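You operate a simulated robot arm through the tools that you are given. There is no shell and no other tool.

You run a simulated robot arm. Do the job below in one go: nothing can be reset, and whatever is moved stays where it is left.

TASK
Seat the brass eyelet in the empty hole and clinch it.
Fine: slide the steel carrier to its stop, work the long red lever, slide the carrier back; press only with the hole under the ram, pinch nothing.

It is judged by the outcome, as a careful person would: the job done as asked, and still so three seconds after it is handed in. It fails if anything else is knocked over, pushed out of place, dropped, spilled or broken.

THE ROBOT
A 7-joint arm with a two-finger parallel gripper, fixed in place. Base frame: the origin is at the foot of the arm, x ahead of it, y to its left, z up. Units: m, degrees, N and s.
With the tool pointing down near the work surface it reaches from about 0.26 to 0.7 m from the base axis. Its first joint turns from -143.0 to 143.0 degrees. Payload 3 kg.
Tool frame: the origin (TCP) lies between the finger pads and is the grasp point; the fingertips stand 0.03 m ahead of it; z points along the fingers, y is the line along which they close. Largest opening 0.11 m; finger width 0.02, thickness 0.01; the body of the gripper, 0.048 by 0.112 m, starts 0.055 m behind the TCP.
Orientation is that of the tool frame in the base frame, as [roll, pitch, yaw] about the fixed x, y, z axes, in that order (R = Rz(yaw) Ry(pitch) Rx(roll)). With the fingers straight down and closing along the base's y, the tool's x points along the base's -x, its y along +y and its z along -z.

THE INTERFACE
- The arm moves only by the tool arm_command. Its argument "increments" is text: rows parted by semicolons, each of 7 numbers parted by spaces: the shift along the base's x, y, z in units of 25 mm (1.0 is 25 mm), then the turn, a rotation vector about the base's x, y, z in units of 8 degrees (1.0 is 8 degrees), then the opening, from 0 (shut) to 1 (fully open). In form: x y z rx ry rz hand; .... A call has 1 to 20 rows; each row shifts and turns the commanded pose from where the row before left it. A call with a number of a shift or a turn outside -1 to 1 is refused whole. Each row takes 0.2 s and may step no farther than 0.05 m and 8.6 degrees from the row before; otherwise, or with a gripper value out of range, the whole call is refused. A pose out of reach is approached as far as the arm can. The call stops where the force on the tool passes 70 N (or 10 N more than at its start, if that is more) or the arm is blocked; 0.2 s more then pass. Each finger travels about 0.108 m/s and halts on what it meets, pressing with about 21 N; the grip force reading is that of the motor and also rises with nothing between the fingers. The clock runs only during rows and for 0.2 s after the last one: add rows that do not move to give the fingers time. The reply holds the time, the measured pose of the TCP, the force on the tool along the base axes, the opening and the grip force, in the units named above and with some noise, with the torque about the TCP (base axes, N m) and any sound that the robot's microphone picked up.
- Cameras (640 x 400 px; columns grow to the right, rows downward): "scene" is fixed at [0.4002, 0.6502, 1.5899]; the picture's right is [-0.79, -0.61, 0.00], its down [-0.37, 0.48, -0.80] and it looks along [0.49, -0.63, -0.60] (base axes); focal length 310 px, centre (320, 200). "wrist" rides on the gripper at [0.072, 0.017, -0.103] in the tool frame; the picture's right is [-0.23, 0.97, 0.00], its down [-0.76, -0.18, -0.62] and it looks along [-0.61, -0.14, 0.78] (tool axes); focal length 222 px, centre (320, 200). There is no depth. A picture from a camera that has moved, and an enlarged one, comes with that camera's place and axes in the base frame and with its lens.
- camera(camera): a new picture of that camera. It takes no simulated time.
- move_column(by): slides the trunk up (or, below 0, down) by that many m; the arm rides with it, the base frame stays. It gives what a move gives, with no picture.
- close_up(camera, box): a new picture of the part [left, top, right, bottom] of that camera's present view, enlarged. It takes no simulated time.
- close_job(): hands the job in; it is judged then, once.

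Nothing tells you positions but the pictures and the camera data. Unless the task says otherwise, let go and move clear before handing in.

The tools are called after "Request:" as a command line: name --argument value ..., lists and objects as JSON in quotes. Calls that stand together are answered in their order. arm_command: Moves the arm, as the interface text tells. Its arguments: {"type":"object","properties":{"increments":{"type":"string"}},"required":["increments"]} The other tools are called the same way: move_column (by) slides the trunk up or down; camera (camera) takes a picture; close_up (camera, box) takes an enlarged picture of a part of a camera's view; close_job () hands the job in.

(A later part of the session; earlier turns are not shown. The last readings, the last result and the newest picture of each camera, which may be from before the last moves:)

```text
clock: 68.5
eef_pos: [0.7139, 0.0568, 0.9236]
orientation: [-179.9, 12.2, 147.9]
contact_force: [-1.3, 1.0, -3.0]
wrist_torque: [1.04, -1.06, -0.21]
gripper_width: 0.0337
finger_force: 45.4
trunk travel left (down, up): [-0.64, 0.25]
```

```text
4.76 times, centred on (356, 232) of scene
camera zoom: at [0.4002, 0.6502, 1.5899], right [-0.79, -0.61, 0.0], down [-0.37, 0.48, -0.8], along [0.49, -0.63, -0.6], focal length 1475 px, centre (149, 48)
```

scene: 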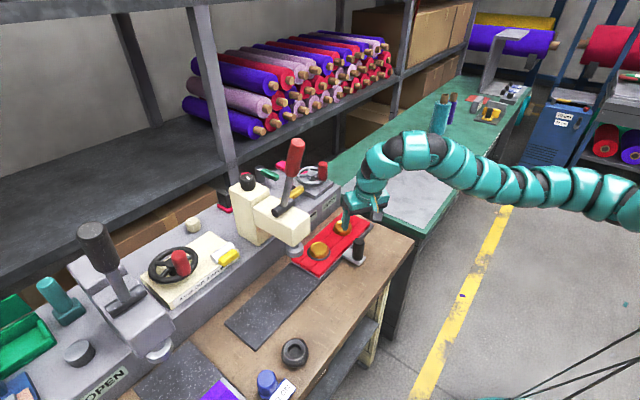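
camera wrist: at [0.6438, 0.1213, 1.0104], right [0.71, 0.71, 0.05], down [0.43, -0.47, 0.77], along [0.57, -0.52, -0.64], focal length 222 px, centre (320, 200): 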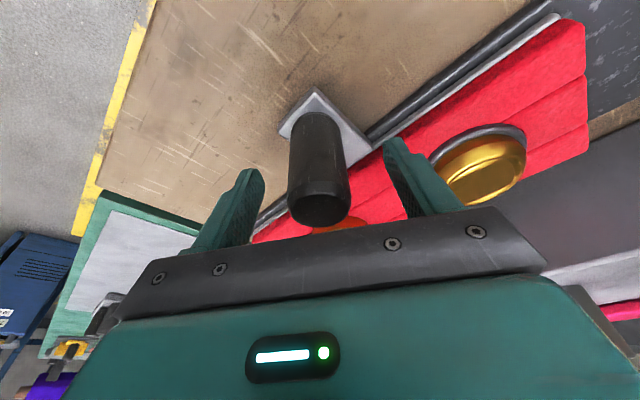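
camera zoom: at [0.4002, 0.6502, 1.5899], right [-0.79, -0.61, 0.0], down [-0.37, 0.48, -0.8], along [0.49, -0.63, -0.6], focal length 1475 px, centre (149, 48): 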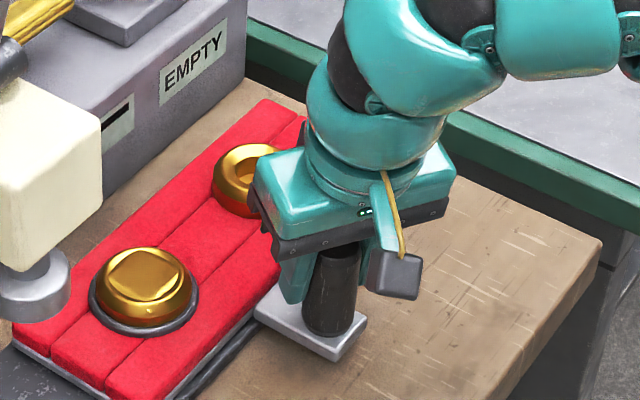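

The knob is gripped at 34 mm. I'll start the slide with small steps in +y and watch the force.

Request:
arm_command --increments "0 0.2 0 0 0 0 0; 0 0.4 0 0 0 0 0; 0 0.4 0 0 0 0 0; 0 0 0 0 0 0 0"

Request:
close_up --camera "scene" --box '[260, 180, 420, 280]'

```text
clock: 69.5
eef_pos: [0.7143, 0.0824, 0.9238]
orientation: [-179.9, 12.2, 147.9]
contact_force: [-1.5, -4.1, -3.3]
wrist_torque: [0.96, -0.76, -0.22]
gripper_width: 0.0337
finger_force: 45.6
trunk travel left (down, up): [-0.64, 0.25]
```

```text
4.00 times, centred on (340, 230) of scene
camera zoom: at [0.4002, 0.6502, 1.5899], right [-0.79, -0.61, 0.0], down [-0.37, 0.48, -0.8], along [0.49, -0.63, -0.6], focal length 1239 px, centre (240, 80)
```

zoom: 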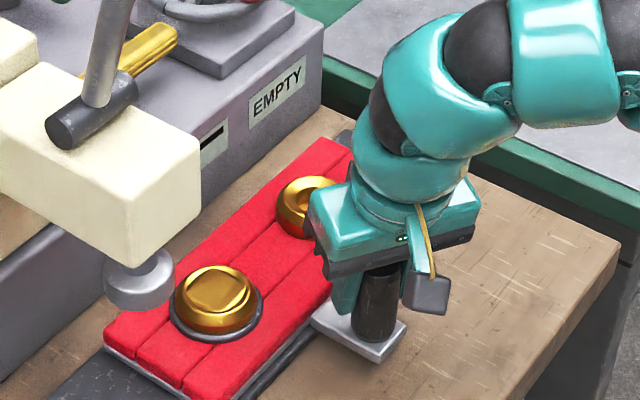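

The carrier slides with about 4 N. I'll continue in moderate steps.

Request:
arm_command --increments "0 0.3 0 0 0 0 0; 0 0.5 0 0 0 0 0; 0 0.5 0 0 0 0 0; 0 0.5 0 0 0 0 0; 0 0.5 0 0 0 0 0; 0 0.5 0 0 0 0 0; 0 0.5 0 0 0 0 0; 0 0.5 0 0 0 0 0; 0 0.2 0 0 0 0 0; 0 0 0 0 0 0 0"

Request:
close_up --camera "scene" --box '[220, 150, 420, 290]'

Request:
camera --camera "wrist"

```text
clock: 71.7
eef_pos: [0.7136, 0.1822, 0.924]
orientation: [-179.9, 12.2, 147.9]
contact_force: [4.7, -4.2, 0.7]
wrist_torque: [0.56, -0.96, -0.19]
gripper_width: 0.0337
finger_force: 44.9
trunk travel left (down, up): [-0.64, 0.25]
```

```text
2.86 times, centred on (320, 220) of scene
camera zoom: at [0.4002, 0.6502, 1.5899], right [-0.79, -0.61, 0.0], down [-0.37, 0.48, -0.8], along [0.49, -0.63, -0.6], focal length 885 px, centre (320, 143)
```

zoom: 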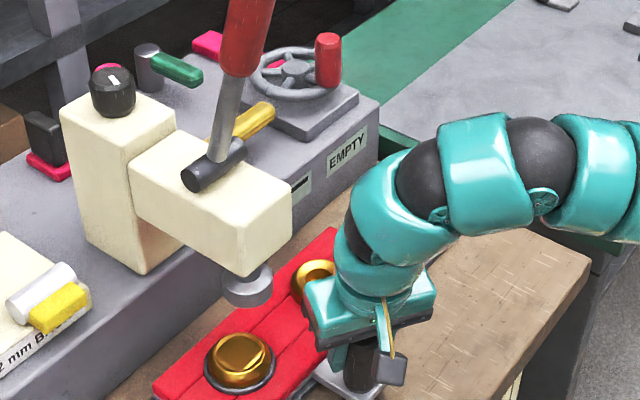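

```text
taken
camera wrist: at [0.6437, 0.2461, 1.0105], right [0.71, 0.71, 0.05], down [0.42, -0.47, 0.77], along [0.57, -0.52, -0.64], focal length 222 px, centre (320, 200)
```

wrist: 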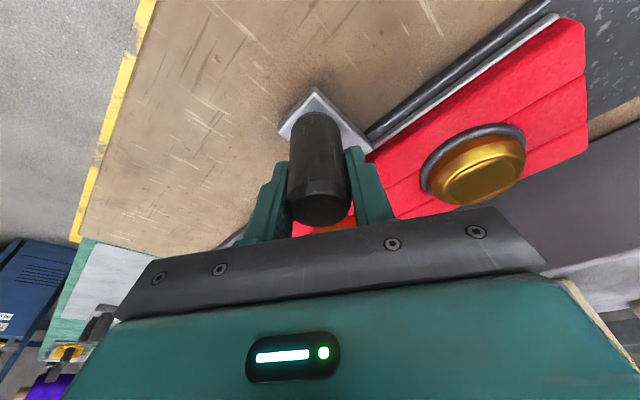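

Request:
arm_command --increments "0 0.3 0 0 0 0 0; 0 0.5 0 0 0 0 0; 0 0.5 0 0 0 0 0; 0 0.5 0 0 0 0 0; 0 0.2 0 0 0 0 0; 0 0 0 0 0 0 0"

Request:
close_up --camera "scene" --box '[220, 150, 420, 290]'

Request:
camera --camera "wrist"

```text
clock: 73.1
eef_pos: [0.7062, 0.2234, 0.9232]
orientation: [-180.0, 12.4, 147.8]
contact_force: [44.5, -0.7, 15.2]
wrist_torque: [-0.6, 0.21, -0.11]
gripper_width: 0.0332
finger_force: 45.1
out of reach, approached as far as the arm can: row 3, 4
trunk travel left (down, up): [-0.64, 0.25]
```

```text
2.86 times, centred on (320, 220) of scene
camera zoom: at [0.4002, 0.6502, 1.5899], right [-0.79, -0.61, 0.0], down [-0.37, 0.48, -0.8], along [0.49, -0.63, -0.6], focal length 885 px, centre (320, 143)
```

zoom: 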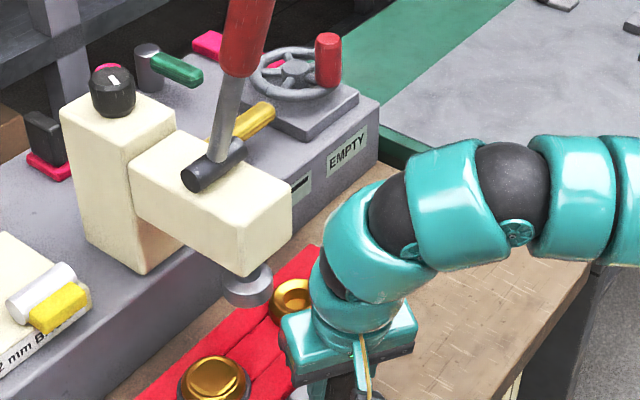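

```text
taken
camera wrist: at [0.6365, 0.2879, 1.0094], right [0.71, 0.71, 0.05], down [0.42, -0.48, 0.77], along [0.57, -0.52, -0.64], focal length 222 px, centre (320, 200)
```

wrist: 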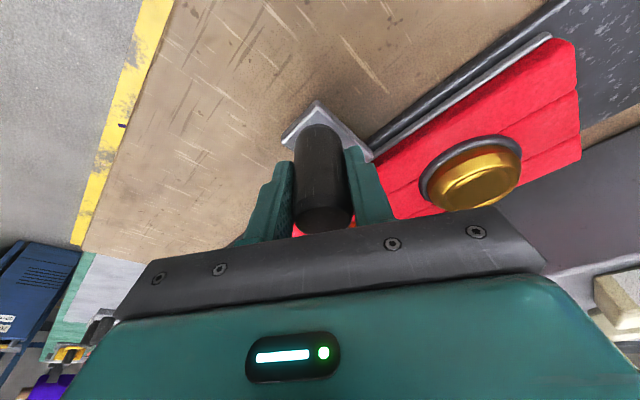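

The arm hit a reach limit and drifted about 8 mm in -x, loading the knob sideways. I'll ease that load by moving back in +x.

Request:
arm_command --increments "0.15 0 0 0 0 0 0; 0.15 0 0 0 0 0 0; 0 0 0 0 0 0 0"

```text
clock: 73.9
eef_pos: [0.7055, 0.2246, 0.9225]
orientation: [-179.9, 12.3, 148.0]
contact_force: [42.4, 2.7, 16.7]
wrist_torque: [1.05, -1.17, -0.01]
gripper_width: 0.0336
finger_force: 44.8
out of reach, approached as far as the arm can: row 1, 2
trunk travel left (down, up): [-0.64, 0.25]
```

Request:
arm_command --increments "0 -0.3 0 0 0 0 0; 0 0 0 0 0 0 0"

```text
clock: 74.5
eef_pos: [0.7044, 0.2175, 0.9224]
orientation: [-179.9, 12.1, 148.0]
contact_force: [36.2, 3.8, 17.4]
wrist_torque: [0.87, -1.37, -0.16]
gripper_width: 0.0337
finger_force: 44.9
trunk travel left (down, up): [-0.64, 0.25]
```

Request:
arm_command --increments "0.15 0 0 0 0 0 0; 0.1 0 0 0 0 0 0; 0 0 0 0 0 0 0"

```text
clock: 75.3
eef_pos: [0.7048, 0.2174, 0.9218]
orientation: [-179.7, 12.1, 148.1]
contact_force: [-10.0, -3.9, 6.0]
wrist_torque: [1.39, -0.01, 0.06]
gripper_width: 0.0337
finger_force: 45.3
trunk travel left (down, up): [-0.64, 0.25]
```

The sideways load is gone, but the pads slipped a few mm on the knob. I'll let go, yaw the tool to follow the arm's heading, and re-centre for the rest of the slide.

Request:
arm_command --increments "0 0 0 0 0 0 0.3; 0 0 0 0 0 0 0.6; 0 0 0 0 0 0 0.8; 0 0 0 0 0 0.5 0.8; 0 0 0 0 0 0.75 0.8; 0 0 0 0 0 0.75 0.8; 0 0 0 0 0 0 0.8"

Request:
camera --camera "wrist"

Request:
close_up --camera "scene" --box '[220, 170, 420, 310]'

```text
clock: 76.9
eef_pos: [0.709, 0.2168, 0.923]
orientation: [-179.9, 12.3, 164.1]
contact_force: [0.1, 0.0, -0.6]
wrist_torque: [-0.02, -0.02, -0.02]
gripper_width: 0.0884
finger_force: 0.0
trunk travel left (down, up): [-0.64, 0.25]
```

```text
taken
camera wrist: at [0.6245, 0.2591, 1.0098], right [0.48, 0.87, 0.05], down [0.54, -0.34, 0.77], along [0.69, -0.35, -0.64], focal length 222 px, centre (320, 200)
```

wrist: 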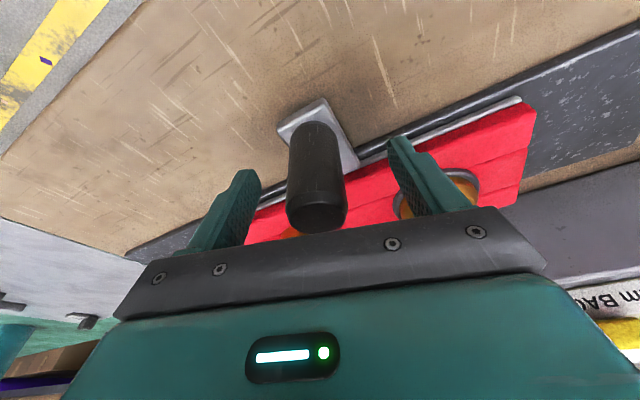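

```text
2.86 times, centred on (320, 240) of scene
camera zoom: at [0.4002, 0.6502, 1.5899], right [-0.79, -0.61, 0.0], down [-0.37, 0.48, -0.8], along [0.49, -0.63, -0.6], focal length 885 px, centre (320, 86)
```

zoom: 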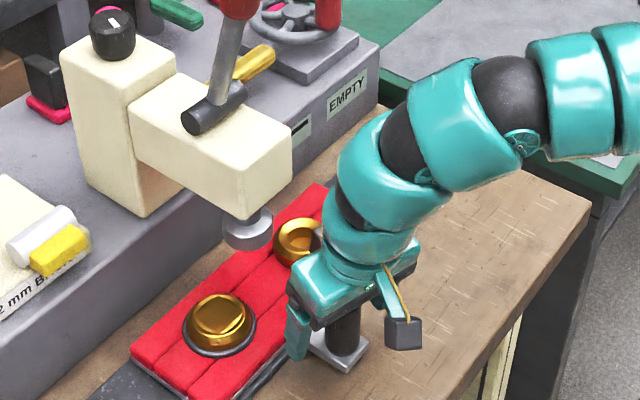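

The knob is again well centred between the fingers. I'll regrip and carry on.

Request:
arm_command --increments "0.04 -0.1 0 0 0 0 0.8; 0 0 0 0 0 0 0.5; 0 0 0 0 0 0 0.3; 0 0 0 0 0 0 0; 0 0 0 0 0 0 0; 0 0.2 0 0 0 0 0; 0 0.4 0 0 0 0 0; 0 0.4 0 0 0 0 0; 0 0 0 0 0 0 0"

Request:
close_up --camera "scene" --box '[220, 170, 420, 310]'

```text
clock: 78.9
eef_pos: [0.7098, 0.2344, 0.9227]
orientation: [-179.9, 12.5, 163.8]
contact_force: [21.5, -3.5, 2.0]
wrist_torque: [0.55, -0.87, 0.32]
gripper_width: 0.0326
finger_force: 44.9
out of reach, approached as far as the arm can: row 8
trunk travel left (down, up): [-0.64, 0.25]
```

```text
2.86 times, centred on (320, 240) of scene
camera zoom: at [0.4002, 0.6502, 1.5899], right [-0.79, -0.61, 0.0], down [-0.37, 0.48, -0.8], along [0.49, -0.63, -0.6], focal length 885 px, centre (320, 86)
```

zoom: 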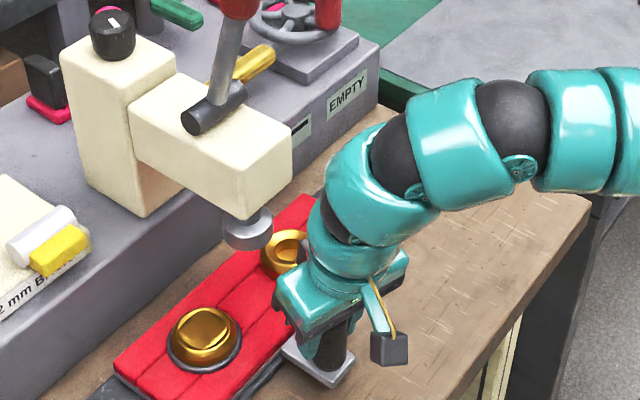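

The arm reaches its limit again around y=0.234. I'll release the knob, lift clear, and look for a posture that reaches y≈0.30.

Request:
arm_command --increments "0 0 0 0 0 0 0.3; 0 0 0 0 0 0 0.6; 0 0 0 0 0 0 0.8; 0 0 1 0 0 0 0.8; 0 0 1 0 0 0 0.8; 0 0 1 0 0 0 0.8"

Request:
camera --camera "scene"

Request:
camera --camera "wrist"

```text
clock: 80.3
eef_pos: [0.7054, 0.2366, 0.9994]
orientation: [-179.7, 12.2, 164.0]
contact_force: [0.4, 0.0, -0.4]
wrist_torque: [0.01, -0.01, 0.01]
gripper_width: 0.0877
finger_force: 0.0
trunk travel left (down, up): [-0.64, 0.25]
```

```text
taken
```

scene: 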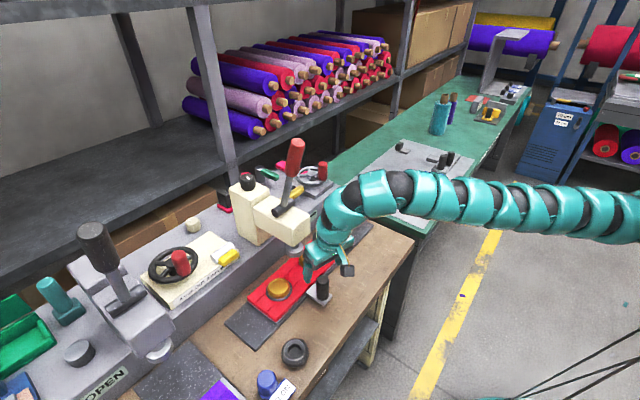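

```text
taken
camera wrist: at [0.621, 0.2789, 1.086], right [0.48, 0.87, 0.05], down [0.54, -0.34, 0.77], along [0.69, -0.35, -0.63], focal length 222 px, centre (320, 200)
```

wrist: 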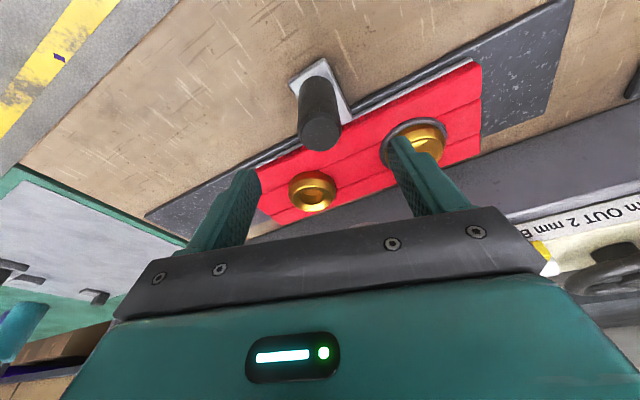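

Request:
arm_command --increments "0 0.6 0 0 0 0 0.8; 0 0.6 0 0 0 0 0.8; 0 0.6 0 0 0 0 0.8"

```text
clock: 81.1
eef_pos: [0.6923, 0.2591, 0.9963]
orientation: [-179.9, 12.3, 163.9]
contact_force: [-0.4, 0.2, 0.1]
wrist_torque: [0.02, 0.01, 0.0]
gripper_width: 0.0881
finger_force: 0.2
out of reach, approached as far as the arm can: row 1, 2, 3
trunk travel left (down, up): [-0.64, 0.25]
```

Request:
arm_command --increments "0 -0.3 0 0 0 0.7 0.8; 0 0 0 0 0 0.7 0.8; 0 0 0 0 0 0.6 0.8; 0 0.4 0 0 0 0 0.8; 0 0.4 0 0 0 0 0.8; 0 0.4 0 0 0 0 0.8"

```text
clock: 82.5
eef_pos: [0.6879, 0.2758, 0.9961]
orientation: [-179.8, 12.1, 179.9]
contact_force: [0.4, 0.0, 0.5]
wrist_torque: [0.01, -0.01, -0.03]
gripper_width: 0.088
finger_force: 0.2
out of reach, approached as far as the arm can: row 6
trunk travel left (down, up): [-0.64, 0.25]
```

Request:
arm_command --increments "0 0 0 0 0.75 0 0.8; 0 0 0 0 0.75 0 0.8; 0 0.4 0 0 0 0 0.8; 0 0.4 0 0 0 0 0.8; 0.5 0 0 0 0 0 0.8; 0.5 0 0 0 0 0 0.8"

Request:
camera --camera "scene"

```text
clock: 83.9
eef_pos: [0.6888, 0.28, 0.9917]
orientation: [-180.0, 12.2, 179.9]
contact_force: [-0.4, -0.1, 0.7]
wrist_torque: [0.01, -0.02, 0.0]
gripper_width: 0.0882
finger_force: 0.1
out of reach, approached as far as the arm can: row 1, 2, 3, 4, 5, 6
trunk travel left (down, up): [-0.64, 0.25]
```

```text
taken
```

scene: 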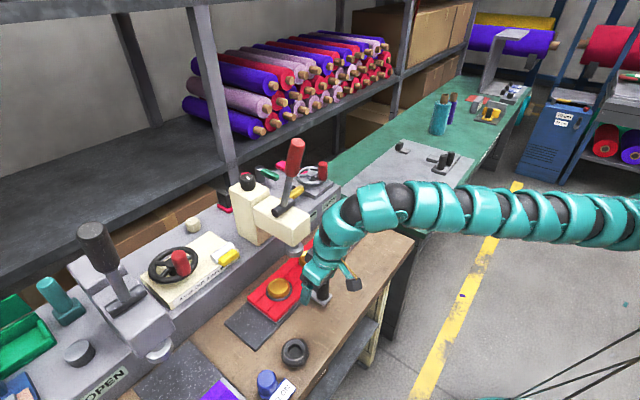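

Request:
move_column --by 0.12

Request:
arm_command --increments "0 0 -1 0 0 0 0.8; 0 0 -1 0 0 0 0.8; 0 0 -1 0 0 0 0.8; 0 0 -1 0 0 0 0.8; 0.5 0 0 0 0 0 0.8; 0.5 0 0 0 0 0 0.8"

Request:
camera --camera "scene"

```text
clock: 85.4
eef_pos: [0.6894, 0.2797, 1.112]
orientation: [-179.9, 12.2, -179.9]
contact_force: [-0.3, 0.2, 0.1]
wrist_torque: [0.02, -0.03, -0.01]
gripper_width: 0.0879
finger_force: 0.0
trunk travel left (down, up): [-0.76, 0.13]
```

```text
clock: 86.8
eef_pos: [0.6853, 0.2777, 1.0199]
orientation: [-179.9, 12.2, 179.9]
contact_force: [-0.2, -0.1, 0.3]
wrist_torque: [0.0, 0.02, 0.01]
gripper_width: 0.0883
finger_force: 0.1
out of reach, approached as far as the arm can: row 3, 5, 6
trunk travel left (down, up): [-0.76, 0.13]
```

```text
taken
```

scene: 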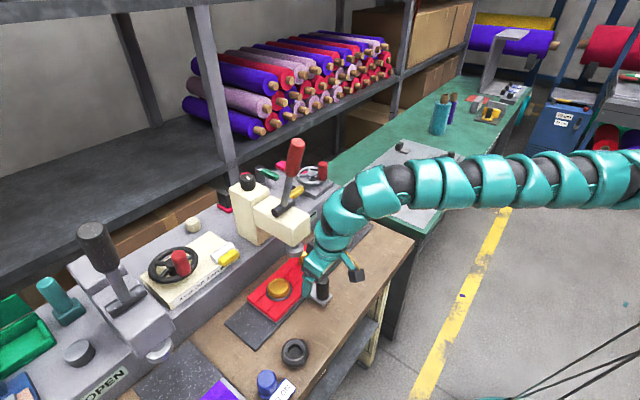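

I've worked out that the arm's shoulder axis sits near y≈-0.2, so the far end of the slide needs more forward tilt, about 28°. I'll go back above the knob, tilt further, and lower the trunk.

Request:
arm_command --increments "0 -0.6 0.3 0 -0.5 0 0.8; 0 -0.6 0.3 0 -0.5 0 0.8; 0 -0.55 0.2 0 -0.5 0 0.8; 0.3 0 0 0 -0.5 0 0.8; 0.4 0 0 0 0 0 0.8; 0.35 0 0 0 0 0 0.8"

Request:
camera --camera "wrist"

Request:
camera --camera "scene"

```text
clock: 88.2
eef_pos: [0.7117, 0.2334, 1.0399]
orientation: [-180.0, 28.4, -180.0]
contact_force: [0.1, 0.9, 0.3]
wrist_torque: [0.05, 0.01, -0.02]
gripper_width: 0.0881
finger_force: 0.0
trunk travel left (down, up): [-0.76, 0.13]
```

```text
taken
camera wrist: at [0.5981, 0.2521, 1.0976], right [0.2, 0.97, 0.11], down [0.38, -0.18, 0.91], along [0.9, -0.14, -0.4], focal length 222 px, centre (320, 200)
```

wrist: 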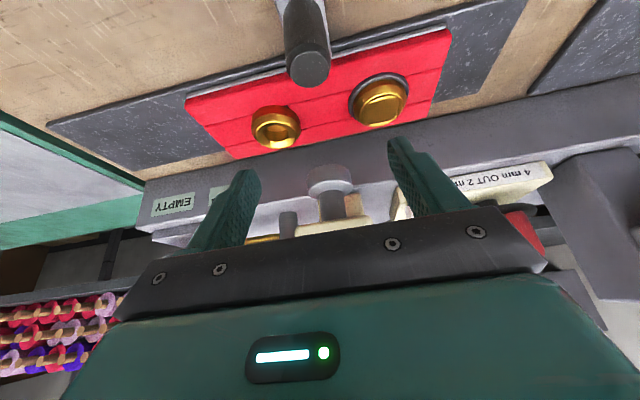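

```text
taken
```

scene: 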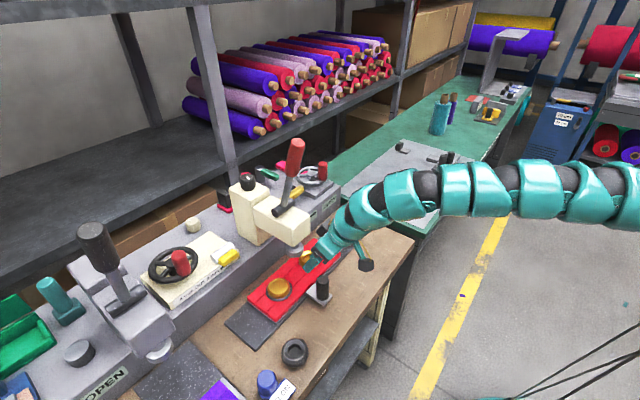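

Good, 28° of tilt works here. I'll test reaching y≈0.30 in free space first.

Request:
arm_command --increments "0 0.6 0 0 0 0 0.8; 0 0.7 0 0 0 0 0.8; 0 0.7 0 0 0 0 0.8; 0 0.7 0 0 0 0 0.8"

```text
clock: 89.2
eef_pos: [0.7117, 0.3034, 1.0391]
orientation: [-179.9, 28.2, -180.0]
contact_force: [0.6, -0.5, 0.1]
wrist_torque: [0.0, -0.01, 0.01]
gripper_width: 0.088
finger_force: 0.1
trunk travel left (down, up): [-0.76, 0.13]
```

Request:
arm_command --increments "0 -0.7 0 0 0 0 0.8; 0 -0.7 0 0 0 0 0.8; 0 -0.7 0 0 0 0 0.8; 0 -0.6 0 0 0 0 0.8; 0 0 0 0 0 0 0.8"

Request:
close_up --camera "wrist" --box '[180, 0, 460, 175]'

Request:
close_up --camera "wrist" --box '[220, 140, 420, 265]'

```text
clock: 90.4
eef_pos: [0.7113, 0.2348, 1.0409]
orientation: [-179.9, 28.3, 180.0]
contact_force: [0.2, 0.4, 0.5]
wrist_torque: [-0.03, 0.0, 0.02]
gripper_width: 0.0881
finger_force: 0.1
trunk travel left (down, up): [-0.76, 0.13]
```

```text
2.29 times, centred on (320, 88) of wrist
camera zoom: at [0.5981, 0.2519, 1.0987], right [0.2, 0.97, 0.11], down [0.38, -0.18, 0.91], along [0.9, -0.14, -0.4], focal length 508 px, centre (320, 457)
```

zoom: 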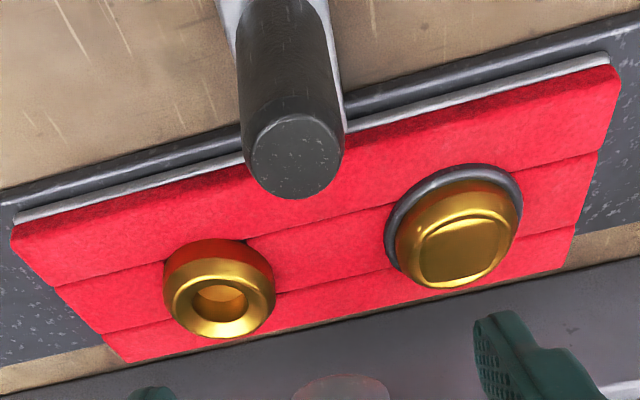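

```text
3.20 times, centred on (320, 202) of wrist
camera zoom: at [0.5981, 0.2519, 1.0987], right [0.2, 0.97, 0.11], down [0.38, -0.18, 0.91], along [0.9, -0.14, -0.4], focal length 711 px, centre (320, 192)
```

zoom: 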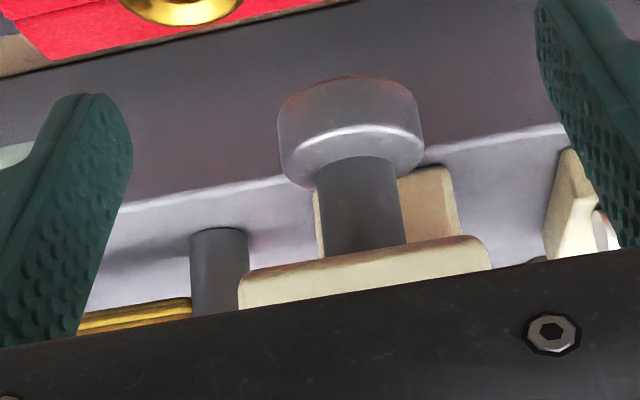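

The knob is at about (0.713, 0.237) and the seated eyelet is undisturbed. I'll lower the trunk so the fingers come down around the knob.

Request:
arm_command --increments "0.05 0.09 0 0 0 0 0.8; 0 0 0 0 0 0 0.8"

Request:
move_column --by -0.08

Request:
camera --camera "wrist"

```text
clock: 91.0
eef_pos: [0.7129, 0.2365, 1.041]
orientation: [-179.9, 28.3, 179.9]
contact_force: [-0.3, -0.2, -0.6]
wrist_torque: [0.0, -0.02, 0.0]
gripper_width: 0.0881
finger_force: 0.0
trunk travel left (down, up): [-0.76, 0.13]
```

```text
clock: 92.2
eef_pos: [0.7127, 0.2374, 0.9597]
orientation: [-179.9, 28.3, 179.9]
contact_force: [0.9, -1.0, -0.4]
wrist_torque: [0.01, -0.02, -0.02]
gripper_width: 0.0883
finger_force: 0.1
trunk travel left (down, up): [-0.68, 0.21]
```

```text
taken
camera wrist: at [0.5994, 0.2541, 1.0186], right [0.2, 0.97, 0.11], down [0.38, -0.18, 0.91], along [0.9, -0.14, -0.4], focal length 222 px, centre (320, 200)
```

wrist: 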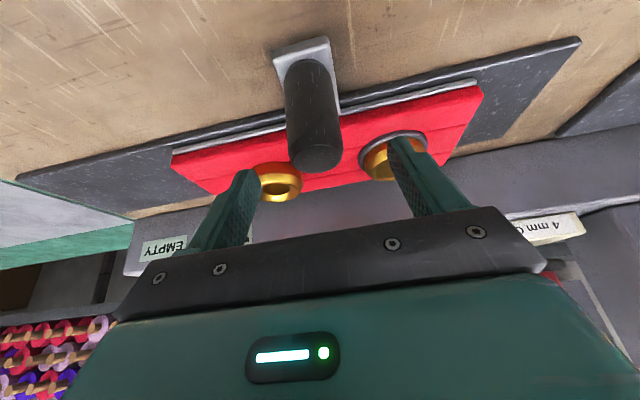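

Request:
move_column --by -0.036

Request:
camera --camera "wrist"

Request:
close_up --camera "scene" --box '[240, 190, 400, 310]'

```text
clock: 93.0
eef_pos: [0.7118, 0.2368, 0.9247]
orientation: [-179.9, 28.3, 179.9]
contact_force: [1.2, -0.2, 0.0]
wrist_torque: [0.0, -0.03, 0.01]
gripper_width: 0.0882
finger_force: 0.0
trunk travel left (down, up): [-0.644, 0.246]
```

```text
taken
camera wrist: at [0.5993, 0.2541, 0.9826], right [0.2, 0.97, 0.11], down [0.38, -0.18, 0.91], along [0.9, -0.14, -0.4], focal length 222 px, centre (320, 200)
```

wrist: 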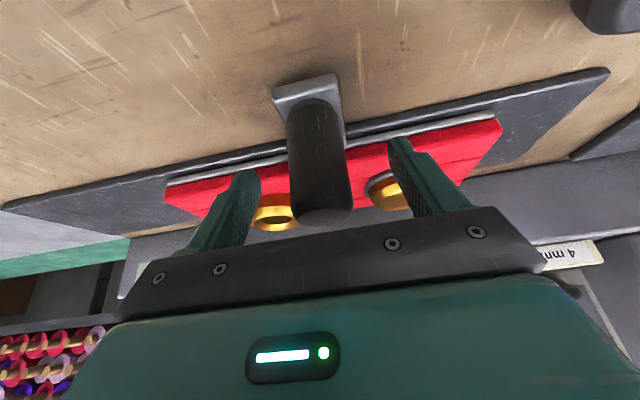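

```text
3.33 times, centred on (320, 250) of scene
camera zoom: at [0.4002, 0.6502, 1.5899], right [-0.79, -0.61, 0.0], down [-0.37, 0.48, -0.8], along [0.49, -0.63, -0.6], focal length 1032 px, centre (320, 33)
```

zoom: 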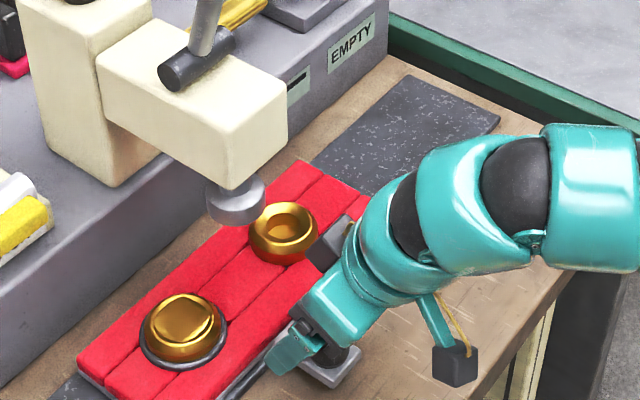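

The fingers are around the knob with clearance to both eyelets. I'll grip and slide the rest of the way toward the stop.

Request:
arm_command --increments "0 0 0 0 0 0 0.5; 0 0 0 0 0 0 0.3; 0 0 0 0 0 0 0.1; 0 0 0 0 0 0 0; 0 0 0 0 0 0 0; 0 0.2 0 0 0 0 0; 0 0.4 0 0 0 0 0; 0 0.4 0 0 0 0 0; 0 0 0 0 0 0 0"

Request:
close_up --camera "scene" --box '[240, 190, 400, 310]'

```text
clock: 95.0
eef_pos: [0.7134, 0.2611, 0.9259]
orientation: [-179.9, 28.2, -180.0]
contact_force: [0.2, -1.9, -2.8]
wrist_torque: [0.59, -0.33, -0.18]
gripper_width: 0.0333
finger_force: 44.9
trunk travel left (down, up): [-0.644, 0.246]
```

```text
3.33 times, centred on (320, 250) of scene
camera zoom: at [0.4002, 0.6502, 1.5899], right [-0.79, -0.61, 0.0], down [-0.37, 0.48, -0.8], along [0.49, -0.63, -0.6], focal length 1032 px, centre (320, 33)
```

zoom: 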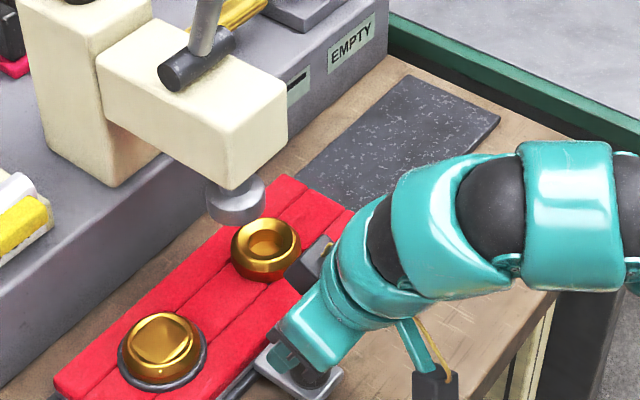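

Request:
arm_command --increments "0 0.3 0 0 0 0 0; 0 0.4 0 0 0 0 0; 0 0.2 0 0 0 0 0; 0 0 0 0 0 0 0"

Request:
close_up --camera "scene" --box '[240, 190, 400, 310]'

```text
clock: 96.0
eef_pos: [0.7132, 0.2842, 0.9247]
orientation: [-179.9, 28.2, 179.8]
contact_force: [0.4, -3.3, -2.6]
wrist_torque: [0.53, -0.53, -0.19]
gripper_width: 0.0338
finger_force: 44.8
trunk travel left (down, up): [-0.644, 0.246]
```

```text
3.33 times, centred on (320, 250) of scene
camera zoom: at [0.4002, 0.6502, 1.5899], right [-0.79, -0.61, 0.0], down [-0.37, 0.48, -0.8], along [0.49, -0.63, -0.6], focal length 1032 px, centre (320, 33)
```

zoom: 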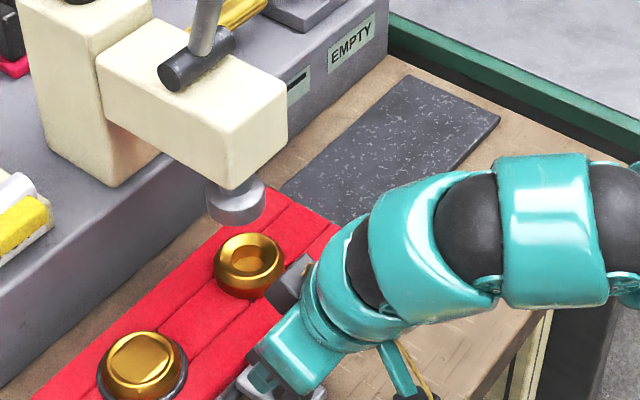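

Request:
arm_command --increments "0 0.2 0 0 0 0 0; 0 0.15 0 0 0 0 0; 0 0.1 0 0 0 0 0; 0 0 0 0 0 0 0"

Request:
close_up --camera "scene" --box '[240, 190, 400, 310]'

```text
clock: 97.0
eef_pos: [0.7131, 0.2951, 0.9254]
orientation: [180.0, 28.3, -179.9]
contact_force: [-1.6, -4.4, 1.1]
wrist_torque: [0.74, 0.42, 0.13]
gripper_width: 0.0338
finger_force: 44.9
trunk travel left (down, up): [-0.644, 0.246]
```

```text
3.33 times, centred on (320, 250) of scene
camera zoom: at [0.4002, 0.6502, 1.5899], right [-0.79, -0.61, 0.0], down [-0.37, 0.48, -0.8], along [0.49, -0.63, -0.6], focal length 1032 px, centre (320, 33)
```

zoom: 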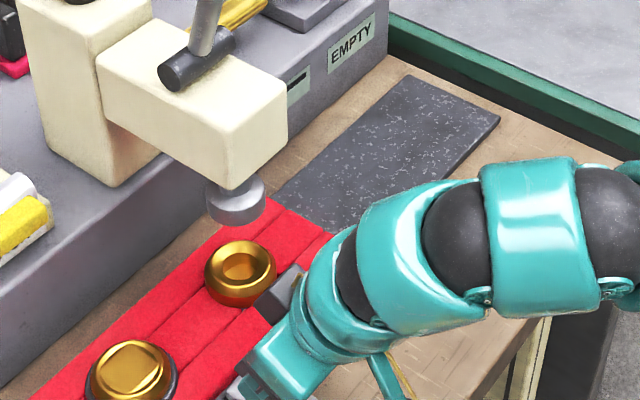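

By my measurements the eyelet is within about 5 mm of the ram axis, and the stop hasn't been felt yet. I'll continue in small steps.

Request:
arm_command --increments "0 0.1 0 0 0 0 0; 0 0.1 0 0 0 0 0; 0 0 0 0 0 0 0"

```text
clock: 97.8
eef_pos: [0.7138, 0.2956, 0.9242]
orientation: [-179.8, 28.2, 179.7]
contact_force: [-11.5, -25.3, -3.6]
wrist_torque: [0.3, -0.44, -0.34]
gripper_width: 0.0336
finger_force: 44.8
trunk travel left (down, up): [-0.644, 0.246]
```

The stop is reached: 25 N builds up with no further travel at y≈0.296. I'll ease the push, then release the knob.

Request:
arm_command --increments "0 -0.1 0 0 0 0 0; 0 0 0 0 0 0 0"

```text
clock: 98.4
eef_pos: [0.7116, 0.2966, 0.9253]
orientation: [180.0, 28.2, -180.0]
contact_force: [-8.7, -24.3, -9.3]
wrist_torque: [0.88, -0.4, -0.08]
gripper_width: 0.0336
finger_force: 45.3
trunk travel left (down, up): [-0.644, 0.246]
```

Request:
arm_command --increments "0 -0.08 0 0 0 0 0; 0 0 0 0 0 0 0"

```text
clock: 99.0
eef_pos: [0.7125, 0.2953, 0.9237]
orientation: [-180.0, 28.2, 179.9]
contact_force: [-6.0, -17.2, -9.6]
wrist_torque: [0.77, -0.26, -0.04]
gripper_width: 0.0339
finger_force: 45.0
trunk travel left (down, up): [-0.644, 0.246]
```

Request:
arm_command --increments "0 0 0 0 0 0 0.35; 0 0 0 0 0 0 0.6; 0 0 0 0 0 0 0.8; 0 0 0 0 0 0 0.8"

Request:
close_up --camera "scene" --box '[240, 190, 400, 310]'

Request:
camera --camera "wrist"

```text
clock: 100.0
eef_pos: [0.7128, 0.2965, 0.9254]
orientation: [-179.9, 28.3, -180.0]
contact_force: [0.2, 0.0, -0.7]
wrist_torque: [0.01, 0.03, 0.01]
gripper_width: 0.0881
finger_force: 0.0
trunk travel left (down, up): [-0.644, 0.246]
```

```text
3.33 times, centred on (320, 250) of scene
camera zoom: at [0.4002, 0.6502, 1.5899], right [-0.79, -0.61, 0.0], down [-0.37, 0.48, -0.8], along [0.49, -0.63, -0.6], focal length 1032 px, centre (320, 33)
```

zoom: 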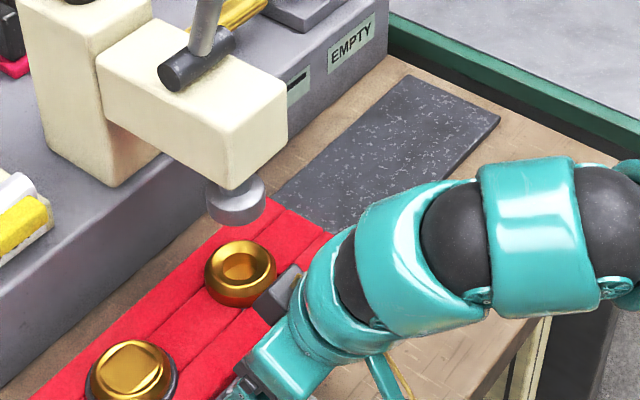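

```text
taken
camera wrist: at [0.5994, 0.3139, 0.9827], right [0.2, 0.97, 0.11], down [0.38, -0.18, 0.91], along [0.9, -0.14, -0.4], focal length 222 px, centre (320, 200)
```

wrist: 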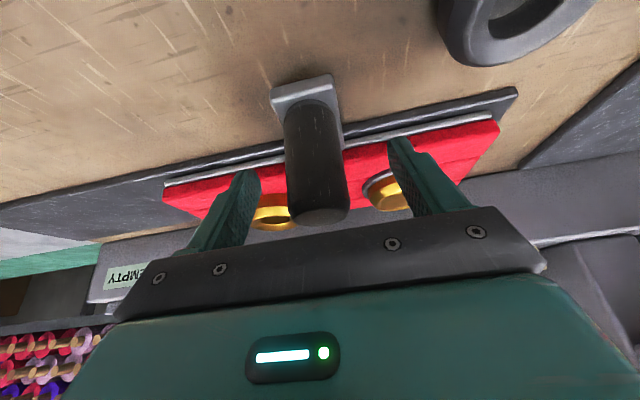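

Released at the stop. I'll raise the trunk to clear the knob, then back away and check the alignment under the ram.

Request:
move_column --by 0.12

Request:
camera --camera "wrist"

Request:
close_up --camera "scene" --box '[200, 190, 400, 330]'

```text
clock: 101.5
eef_pos: [0.7131, 0.296, 1.045]
orientation: [-179.9, 28.3, 179.8]
contact_force: [-0.3, -0.6, 1.0]
wrist_torque: [0.02, -0.02, -0.01]
gripper_width: 0.0881
finger_force: 0.1
trunk travel left (down, up): [-0.764, 0.126]
```

```text
taken
camera wrist: at [0.5996, 0.3136, 1.1023], right [0.2, 0.97, 0.11], down [0.38, -0.18, 0.91], along [0.9, -0.14, -0.4], focal length 222 px, centre (320, 200)
```

wrist: 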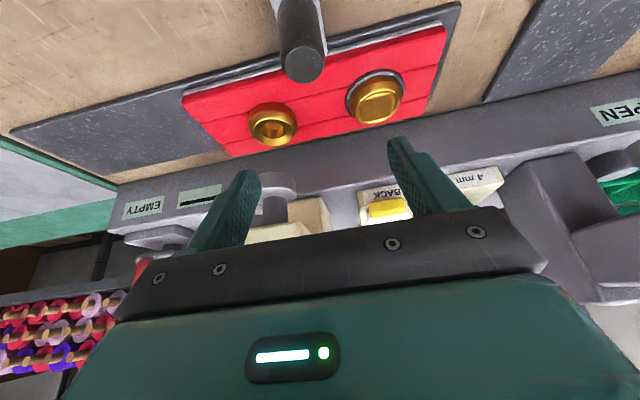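

```text
2.86 times, centred on (300, 260) of scene
camera zoom: at [0.4002, 0.6502, 1.5899], right [-0.79, -0.61, 0.0], down [-0.37, 0.48, -0.8], along [0.49, -0.63, -0.6], focal length 885 px, centre (377, 29)
```

zoom: 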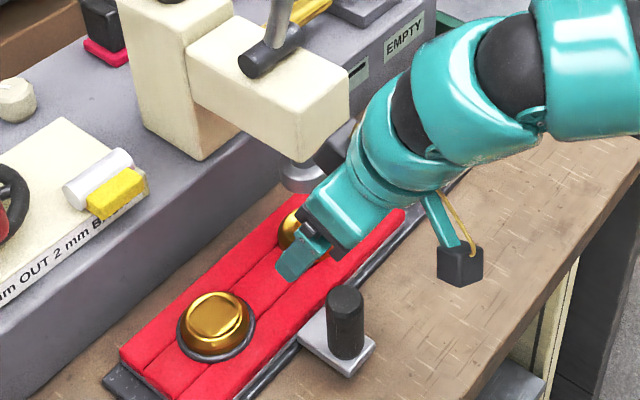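

The eyelet is at the carrier stop by the ram. Next is the lever: I place its red grip around (0.795, 0.231, 1.26), leaning toward the robot. I'll back away, then raise for a good view of it.

Request:
arm_command --increments "-0.8 0 0.2 0 0 0 0.8; -0.8 0 0.2 0 0 0 0.8; -0.8 0 0.2 0 0 0 0.8"

Request:
camera --camera "wrist"

```text
clock: 102.3
eef_pos: [0.6522, 0.2957, 1.0612]
orientation: [-179.9, 28.2, -180.0]
contact_force: [0.6, -0.4, 0.7]
wrist_torque: [0.0, 0.01, 0.02]
gripper_width: 0.0879
finger_force: 0.0
trunk travel left (down, up): [-0.764, 0.126]
```

```text
taken
camera wrist: at [0.5384, 0.3137, 1.1182], right [0.2, 0.97, 0.11], down [0.38, -0.18, 0.91], along [0.9, -0.14, -0.4], focal length 222 px, centre (320, 200)
```

wrist: 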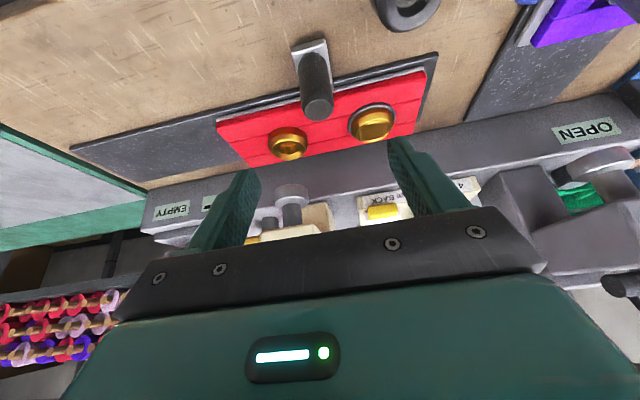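

Request:
close_up --camera "wrist" --box '[230, 110, 390, 230]'

Request:
close_up --camera "scene" --box '[240, 190, 360, 280]'

```text
3.33 times, centred on (310, 170) of wrist
camera zoom: at [0.5384, 0.3137, 1.1182], right [0.2, 0.97, 0.11], down [0.38, -0.18, 0.91], along [0.9, -0.14, -0.4], focal length 740 px, centre (353, 300)
```

zoom: 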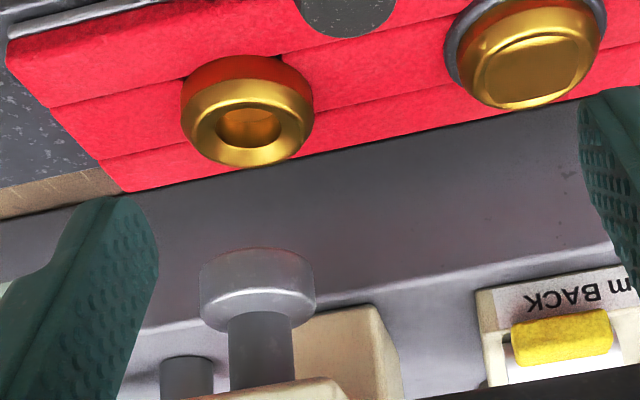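

```text
4.44 times, centred on (300, 235) of scene
camera zoom: at [0.4002, 0.6502, 1.5899], right [-0.79, -0.61, 0.0], down [-0.37, 0.48, -0.8], along [0.49, -0.63, -0.6], focal length 1376 px, centre (409, 44)
```

zoom: 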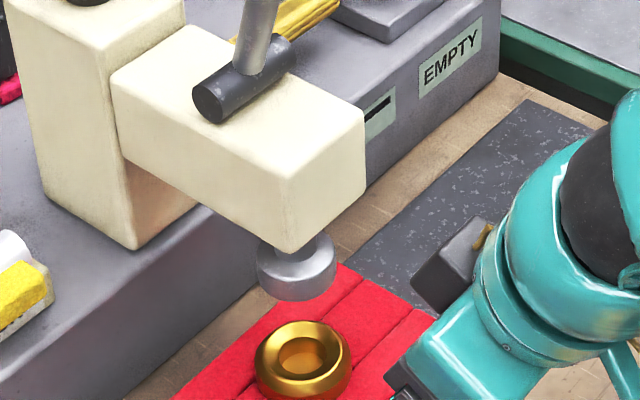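

Both views put the eyelet directly under the ram, with y≈0.232 for each. Now I'll raise for a look at the lever from the front.

Request:
move_column --by 0.126

Request:
arm_command --increments "-0.5 -0.3 1 0 0 0 0.8; -0.5 -0.3 1 0 0 0 0.8; -0.5 -0.3 1 0 0 0 0.8; 0 -0.3 1 0 0 0 0.8; 0 -0.3 1 0 0 0 0.8; 0 0 1 0 0 0 0.8; 0 0 1 0 0 0 0.8"

Request:
camera --camera "wrist"

Request:
camera --camera "scene"

```text
clock: 103.8
eef_pos: [0.6534, 0.2961, 1.1853]
orientation: [-179.8, 28.3, -180.0]
contact_force: [-0.2, -0.2, 0.4]
wrist_torque: [-0.02, 0.02, 0.04]
gripper_width: 0.0879
finger_force: 0.1
trunk travel left (down, up): [-0.89, 0.0]
```

```text
clock: 105.4
eef_pos: [0.6159, 0.2558, 1.3602]
orientation: [-179.8, 28.2, 179.9]
contact_force: [-0.2, 0.6, -0.2]
wrist_torque: [0.02, 0.01, -0.01]
gripper_width: 0.0879
finger_force: 0.0
trunk travel left (down, up): [-0.89, 0.0]
```

```text
taken
camera wrist: at [0.5031, 0.2749, 1.4178], right [0.2, 0.97, 0.11], down [0.38, -0.18, 0.91], along [0.9, -0.14, -0.4], focal length 222 px, centre (320, 200)
```

wrist: 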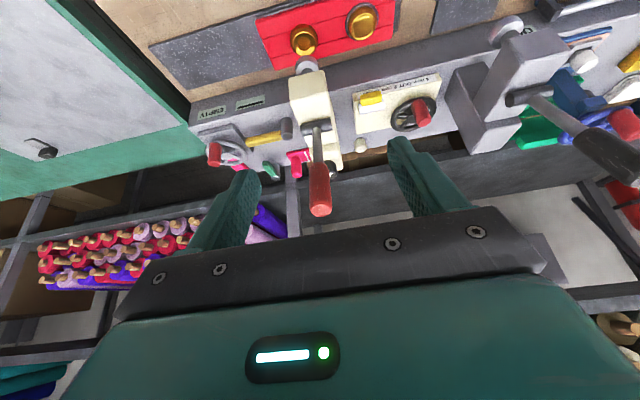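

```text
taken
```

scene: 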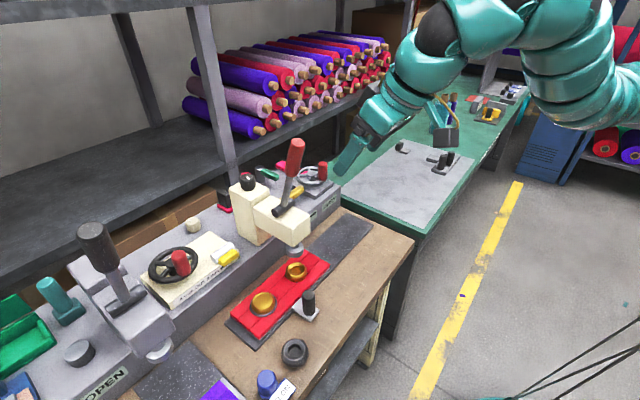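

Request:
close_up --camera "wrist" --box '[240, 100, 400, 220]'

Request:
close_up --camera "scene" --box '[220, 130, 340, 220]'

```text
3.33 times, centred on (320, 160) of wrist
camera zoom: at [0.5031, 0.2749, 1.4178], right [0.2, 0.97, 0.11], down [0.38, -0.18, 0.91], along [0.9, -0.14, -0.4], focal length 740 px, centre (320, 333)
```

zoom: 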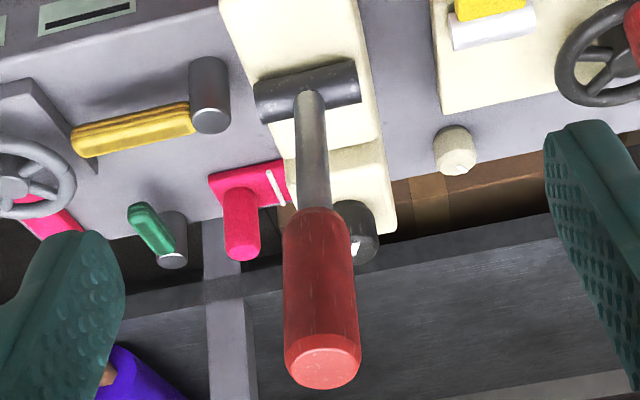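

```text
4.44 times, centred on (280, 175) of scene
camera zoom: at [0.4002, 0.6502, 1.5899], right [-0.79, -0.61, 0.0], down [-0.37, 0.48, -0.8], along [0.49, -0.63, -0.6], focal length 1376 px, centre (498, 311)
```

zoom: 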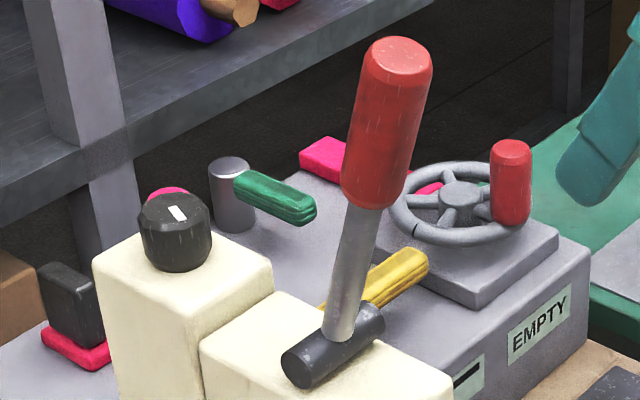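

Lever geometry is now clear: pivot at about (0.840, 0.232, 1.114), red grip end at (0.780, 0.232, 1.309), leaning 17° toward the robot. I'll line up above it along the tool axis with a 40° tilt.

Request:
arm_command --increments "0.6 -0.24 0.1 0 -0.5 0 0.8; 0.8 -0.24 0.1 0 -0.5 0 0.8; 0.8 -0.24 0.1 0 -0.48 0 0.8; 0.8 -0.24 0.1 0 0 0 0.8; 0.6 0 0 0 0 0 0.8; 0 0 0 0 0 0 0.8"

Request:
camera --camera "wrist"

Request:
camera --camera "scene"

```text
clock: 106.8
eef_pos: [0.7065, 0.234, 1.3709]
orientation: [-179.9, 40.1, 179.8]
contact_force: [-0.1, 0.0, -0.3]
wrist_torque: [-0.01, 0.02, -0.03]
gripper_width: 0.0882
finger_force: 0.1
trunk travel left (down, up): [-0.89, 0.0]
```

```text
taken
camera wrist: at [0.5831, 0.2516, 1.4045], right [0.18, 0.97, 0.15], down [0.18, -0.18, 0.97], along [0.97, -0.14, -0.21], focal length 222 px, centre (320, 200)
```

wrist: 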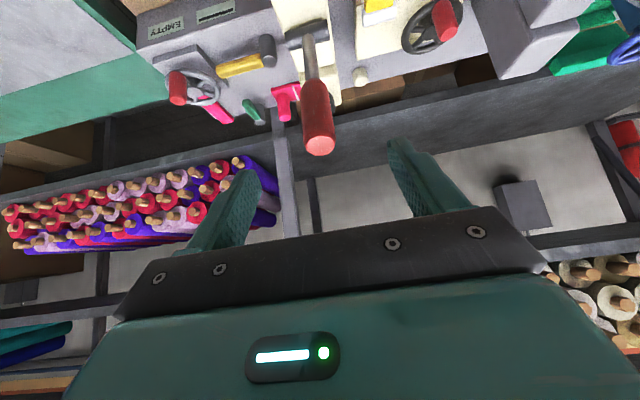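

```text
taken
```

scene: 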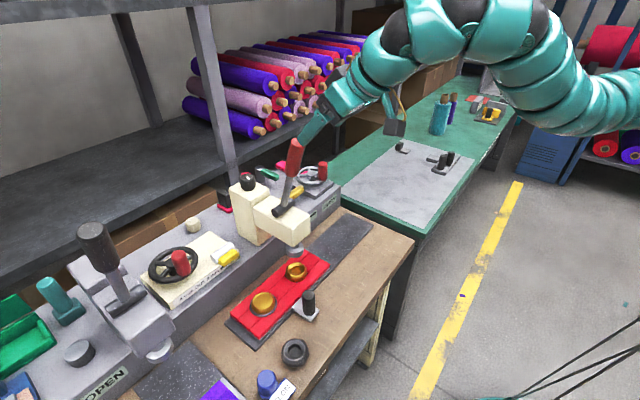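

The handle end is exactly where predicted. I'll advance along the tool axis so the open fingers straddle the red grip.

Request:
arm_command --increments "0.8 -0.02 -0.9 0 0 0 0.8; 0.8 -0.02 -0.9 0 0 0 0.8; 0.8 -0.02 -0.9 0 0 0 0.8; 0.8 -0.01 -0.85 0 0 0 0.8; 0 0 0 0 0 0 0.8"

Request:
camera --camera "wrist"

Request:
close_up --camera "scene" --box '[220, 90, 380, 210]'

```text
clock: 108.0
eef_pos: [0.7844, 0.2317, 1.2827]
orientation: [179.9, 40.1, 179.9]
contact_force: [-0.5, 0.8, -1.0]
wrist_torque: [-0.01, 0.01, -0.01]
gripper_width: 0.088
finger_force: 0.0
trunk travel left (down, up): [-0.89, 0.0]
```

```text
taken
camera wrist: at [0.6624, 0.2501, 1.3162], right [0.18, 0.97, 0.15], down [0.18, -0.18, 0.97], along [0.97, -0.14, -0.21], focal length 222 px, centre (320, 200)
```

wrist: 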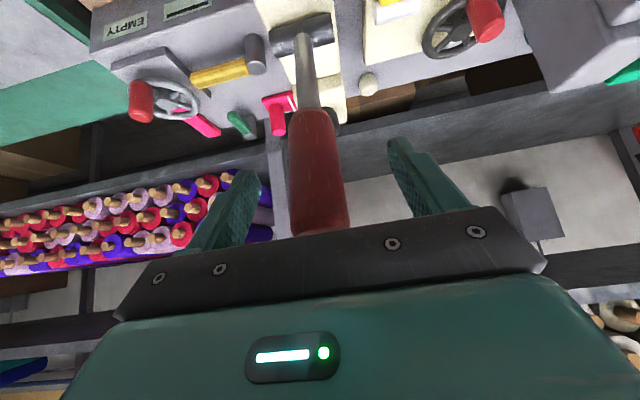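

```text
3.33 times, centred on (300, 150) of scene
camera zoom: at [0.4002, 0.6502, 1.5899], right [-0.79, -0.61, 0.0], down [-0.37, 0.48, -0.8], along [0.49, -0.63, -0.6], focal length 1032 px, centre (387, 367)
```

zoom: 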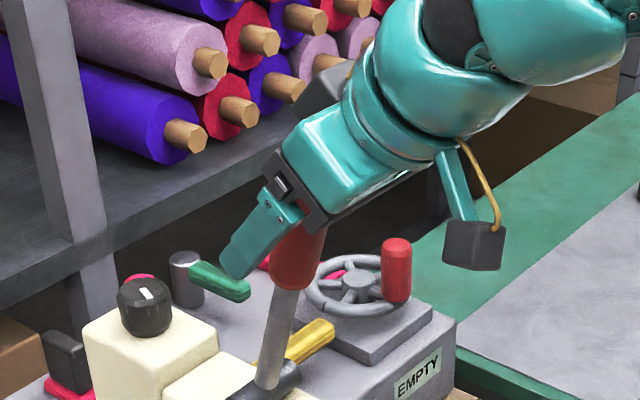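

The grip is between the fingers. Closing on the lever.

Request:
arm_command --increments "0.1 0 0 0 0 0 0.6; 0 0 0 0 0 0 0.4; 0 0 0 0 0 0 0.2; 0 0 0 0 0 0 0; 0 0 0 0 0 0 0"

Request:
close_up --camera "scene" --box '[220, 90, 380, 210]'

```text
clock: 109.2
eef_pos: [0.7887, 0.231, 1.2826]
orientation: [-180.0, 40.1, 179.8]
contact_force: [-1.8, -8.4, -0.6]
wrist_torque: [0.92, -0.11, 0.11]
gripper_width: 0.0318
finger_force: 44.7
trunk travel left (down, up): [-0.89, 0.0]
```

```text
3.33 times, centred on (300, 150) of scene
camera zoom: at [0.4002, 0.6502, 1.5899], right [-0.79, -0.61, 0.0], down [-0.37, 0.48, -0.8], along [0.49, -0.63, -0.6], focal length 1032 px, centre (387, 367)
```

zoom: 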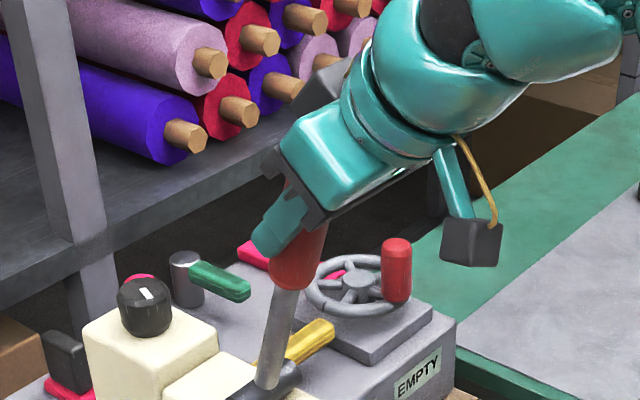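

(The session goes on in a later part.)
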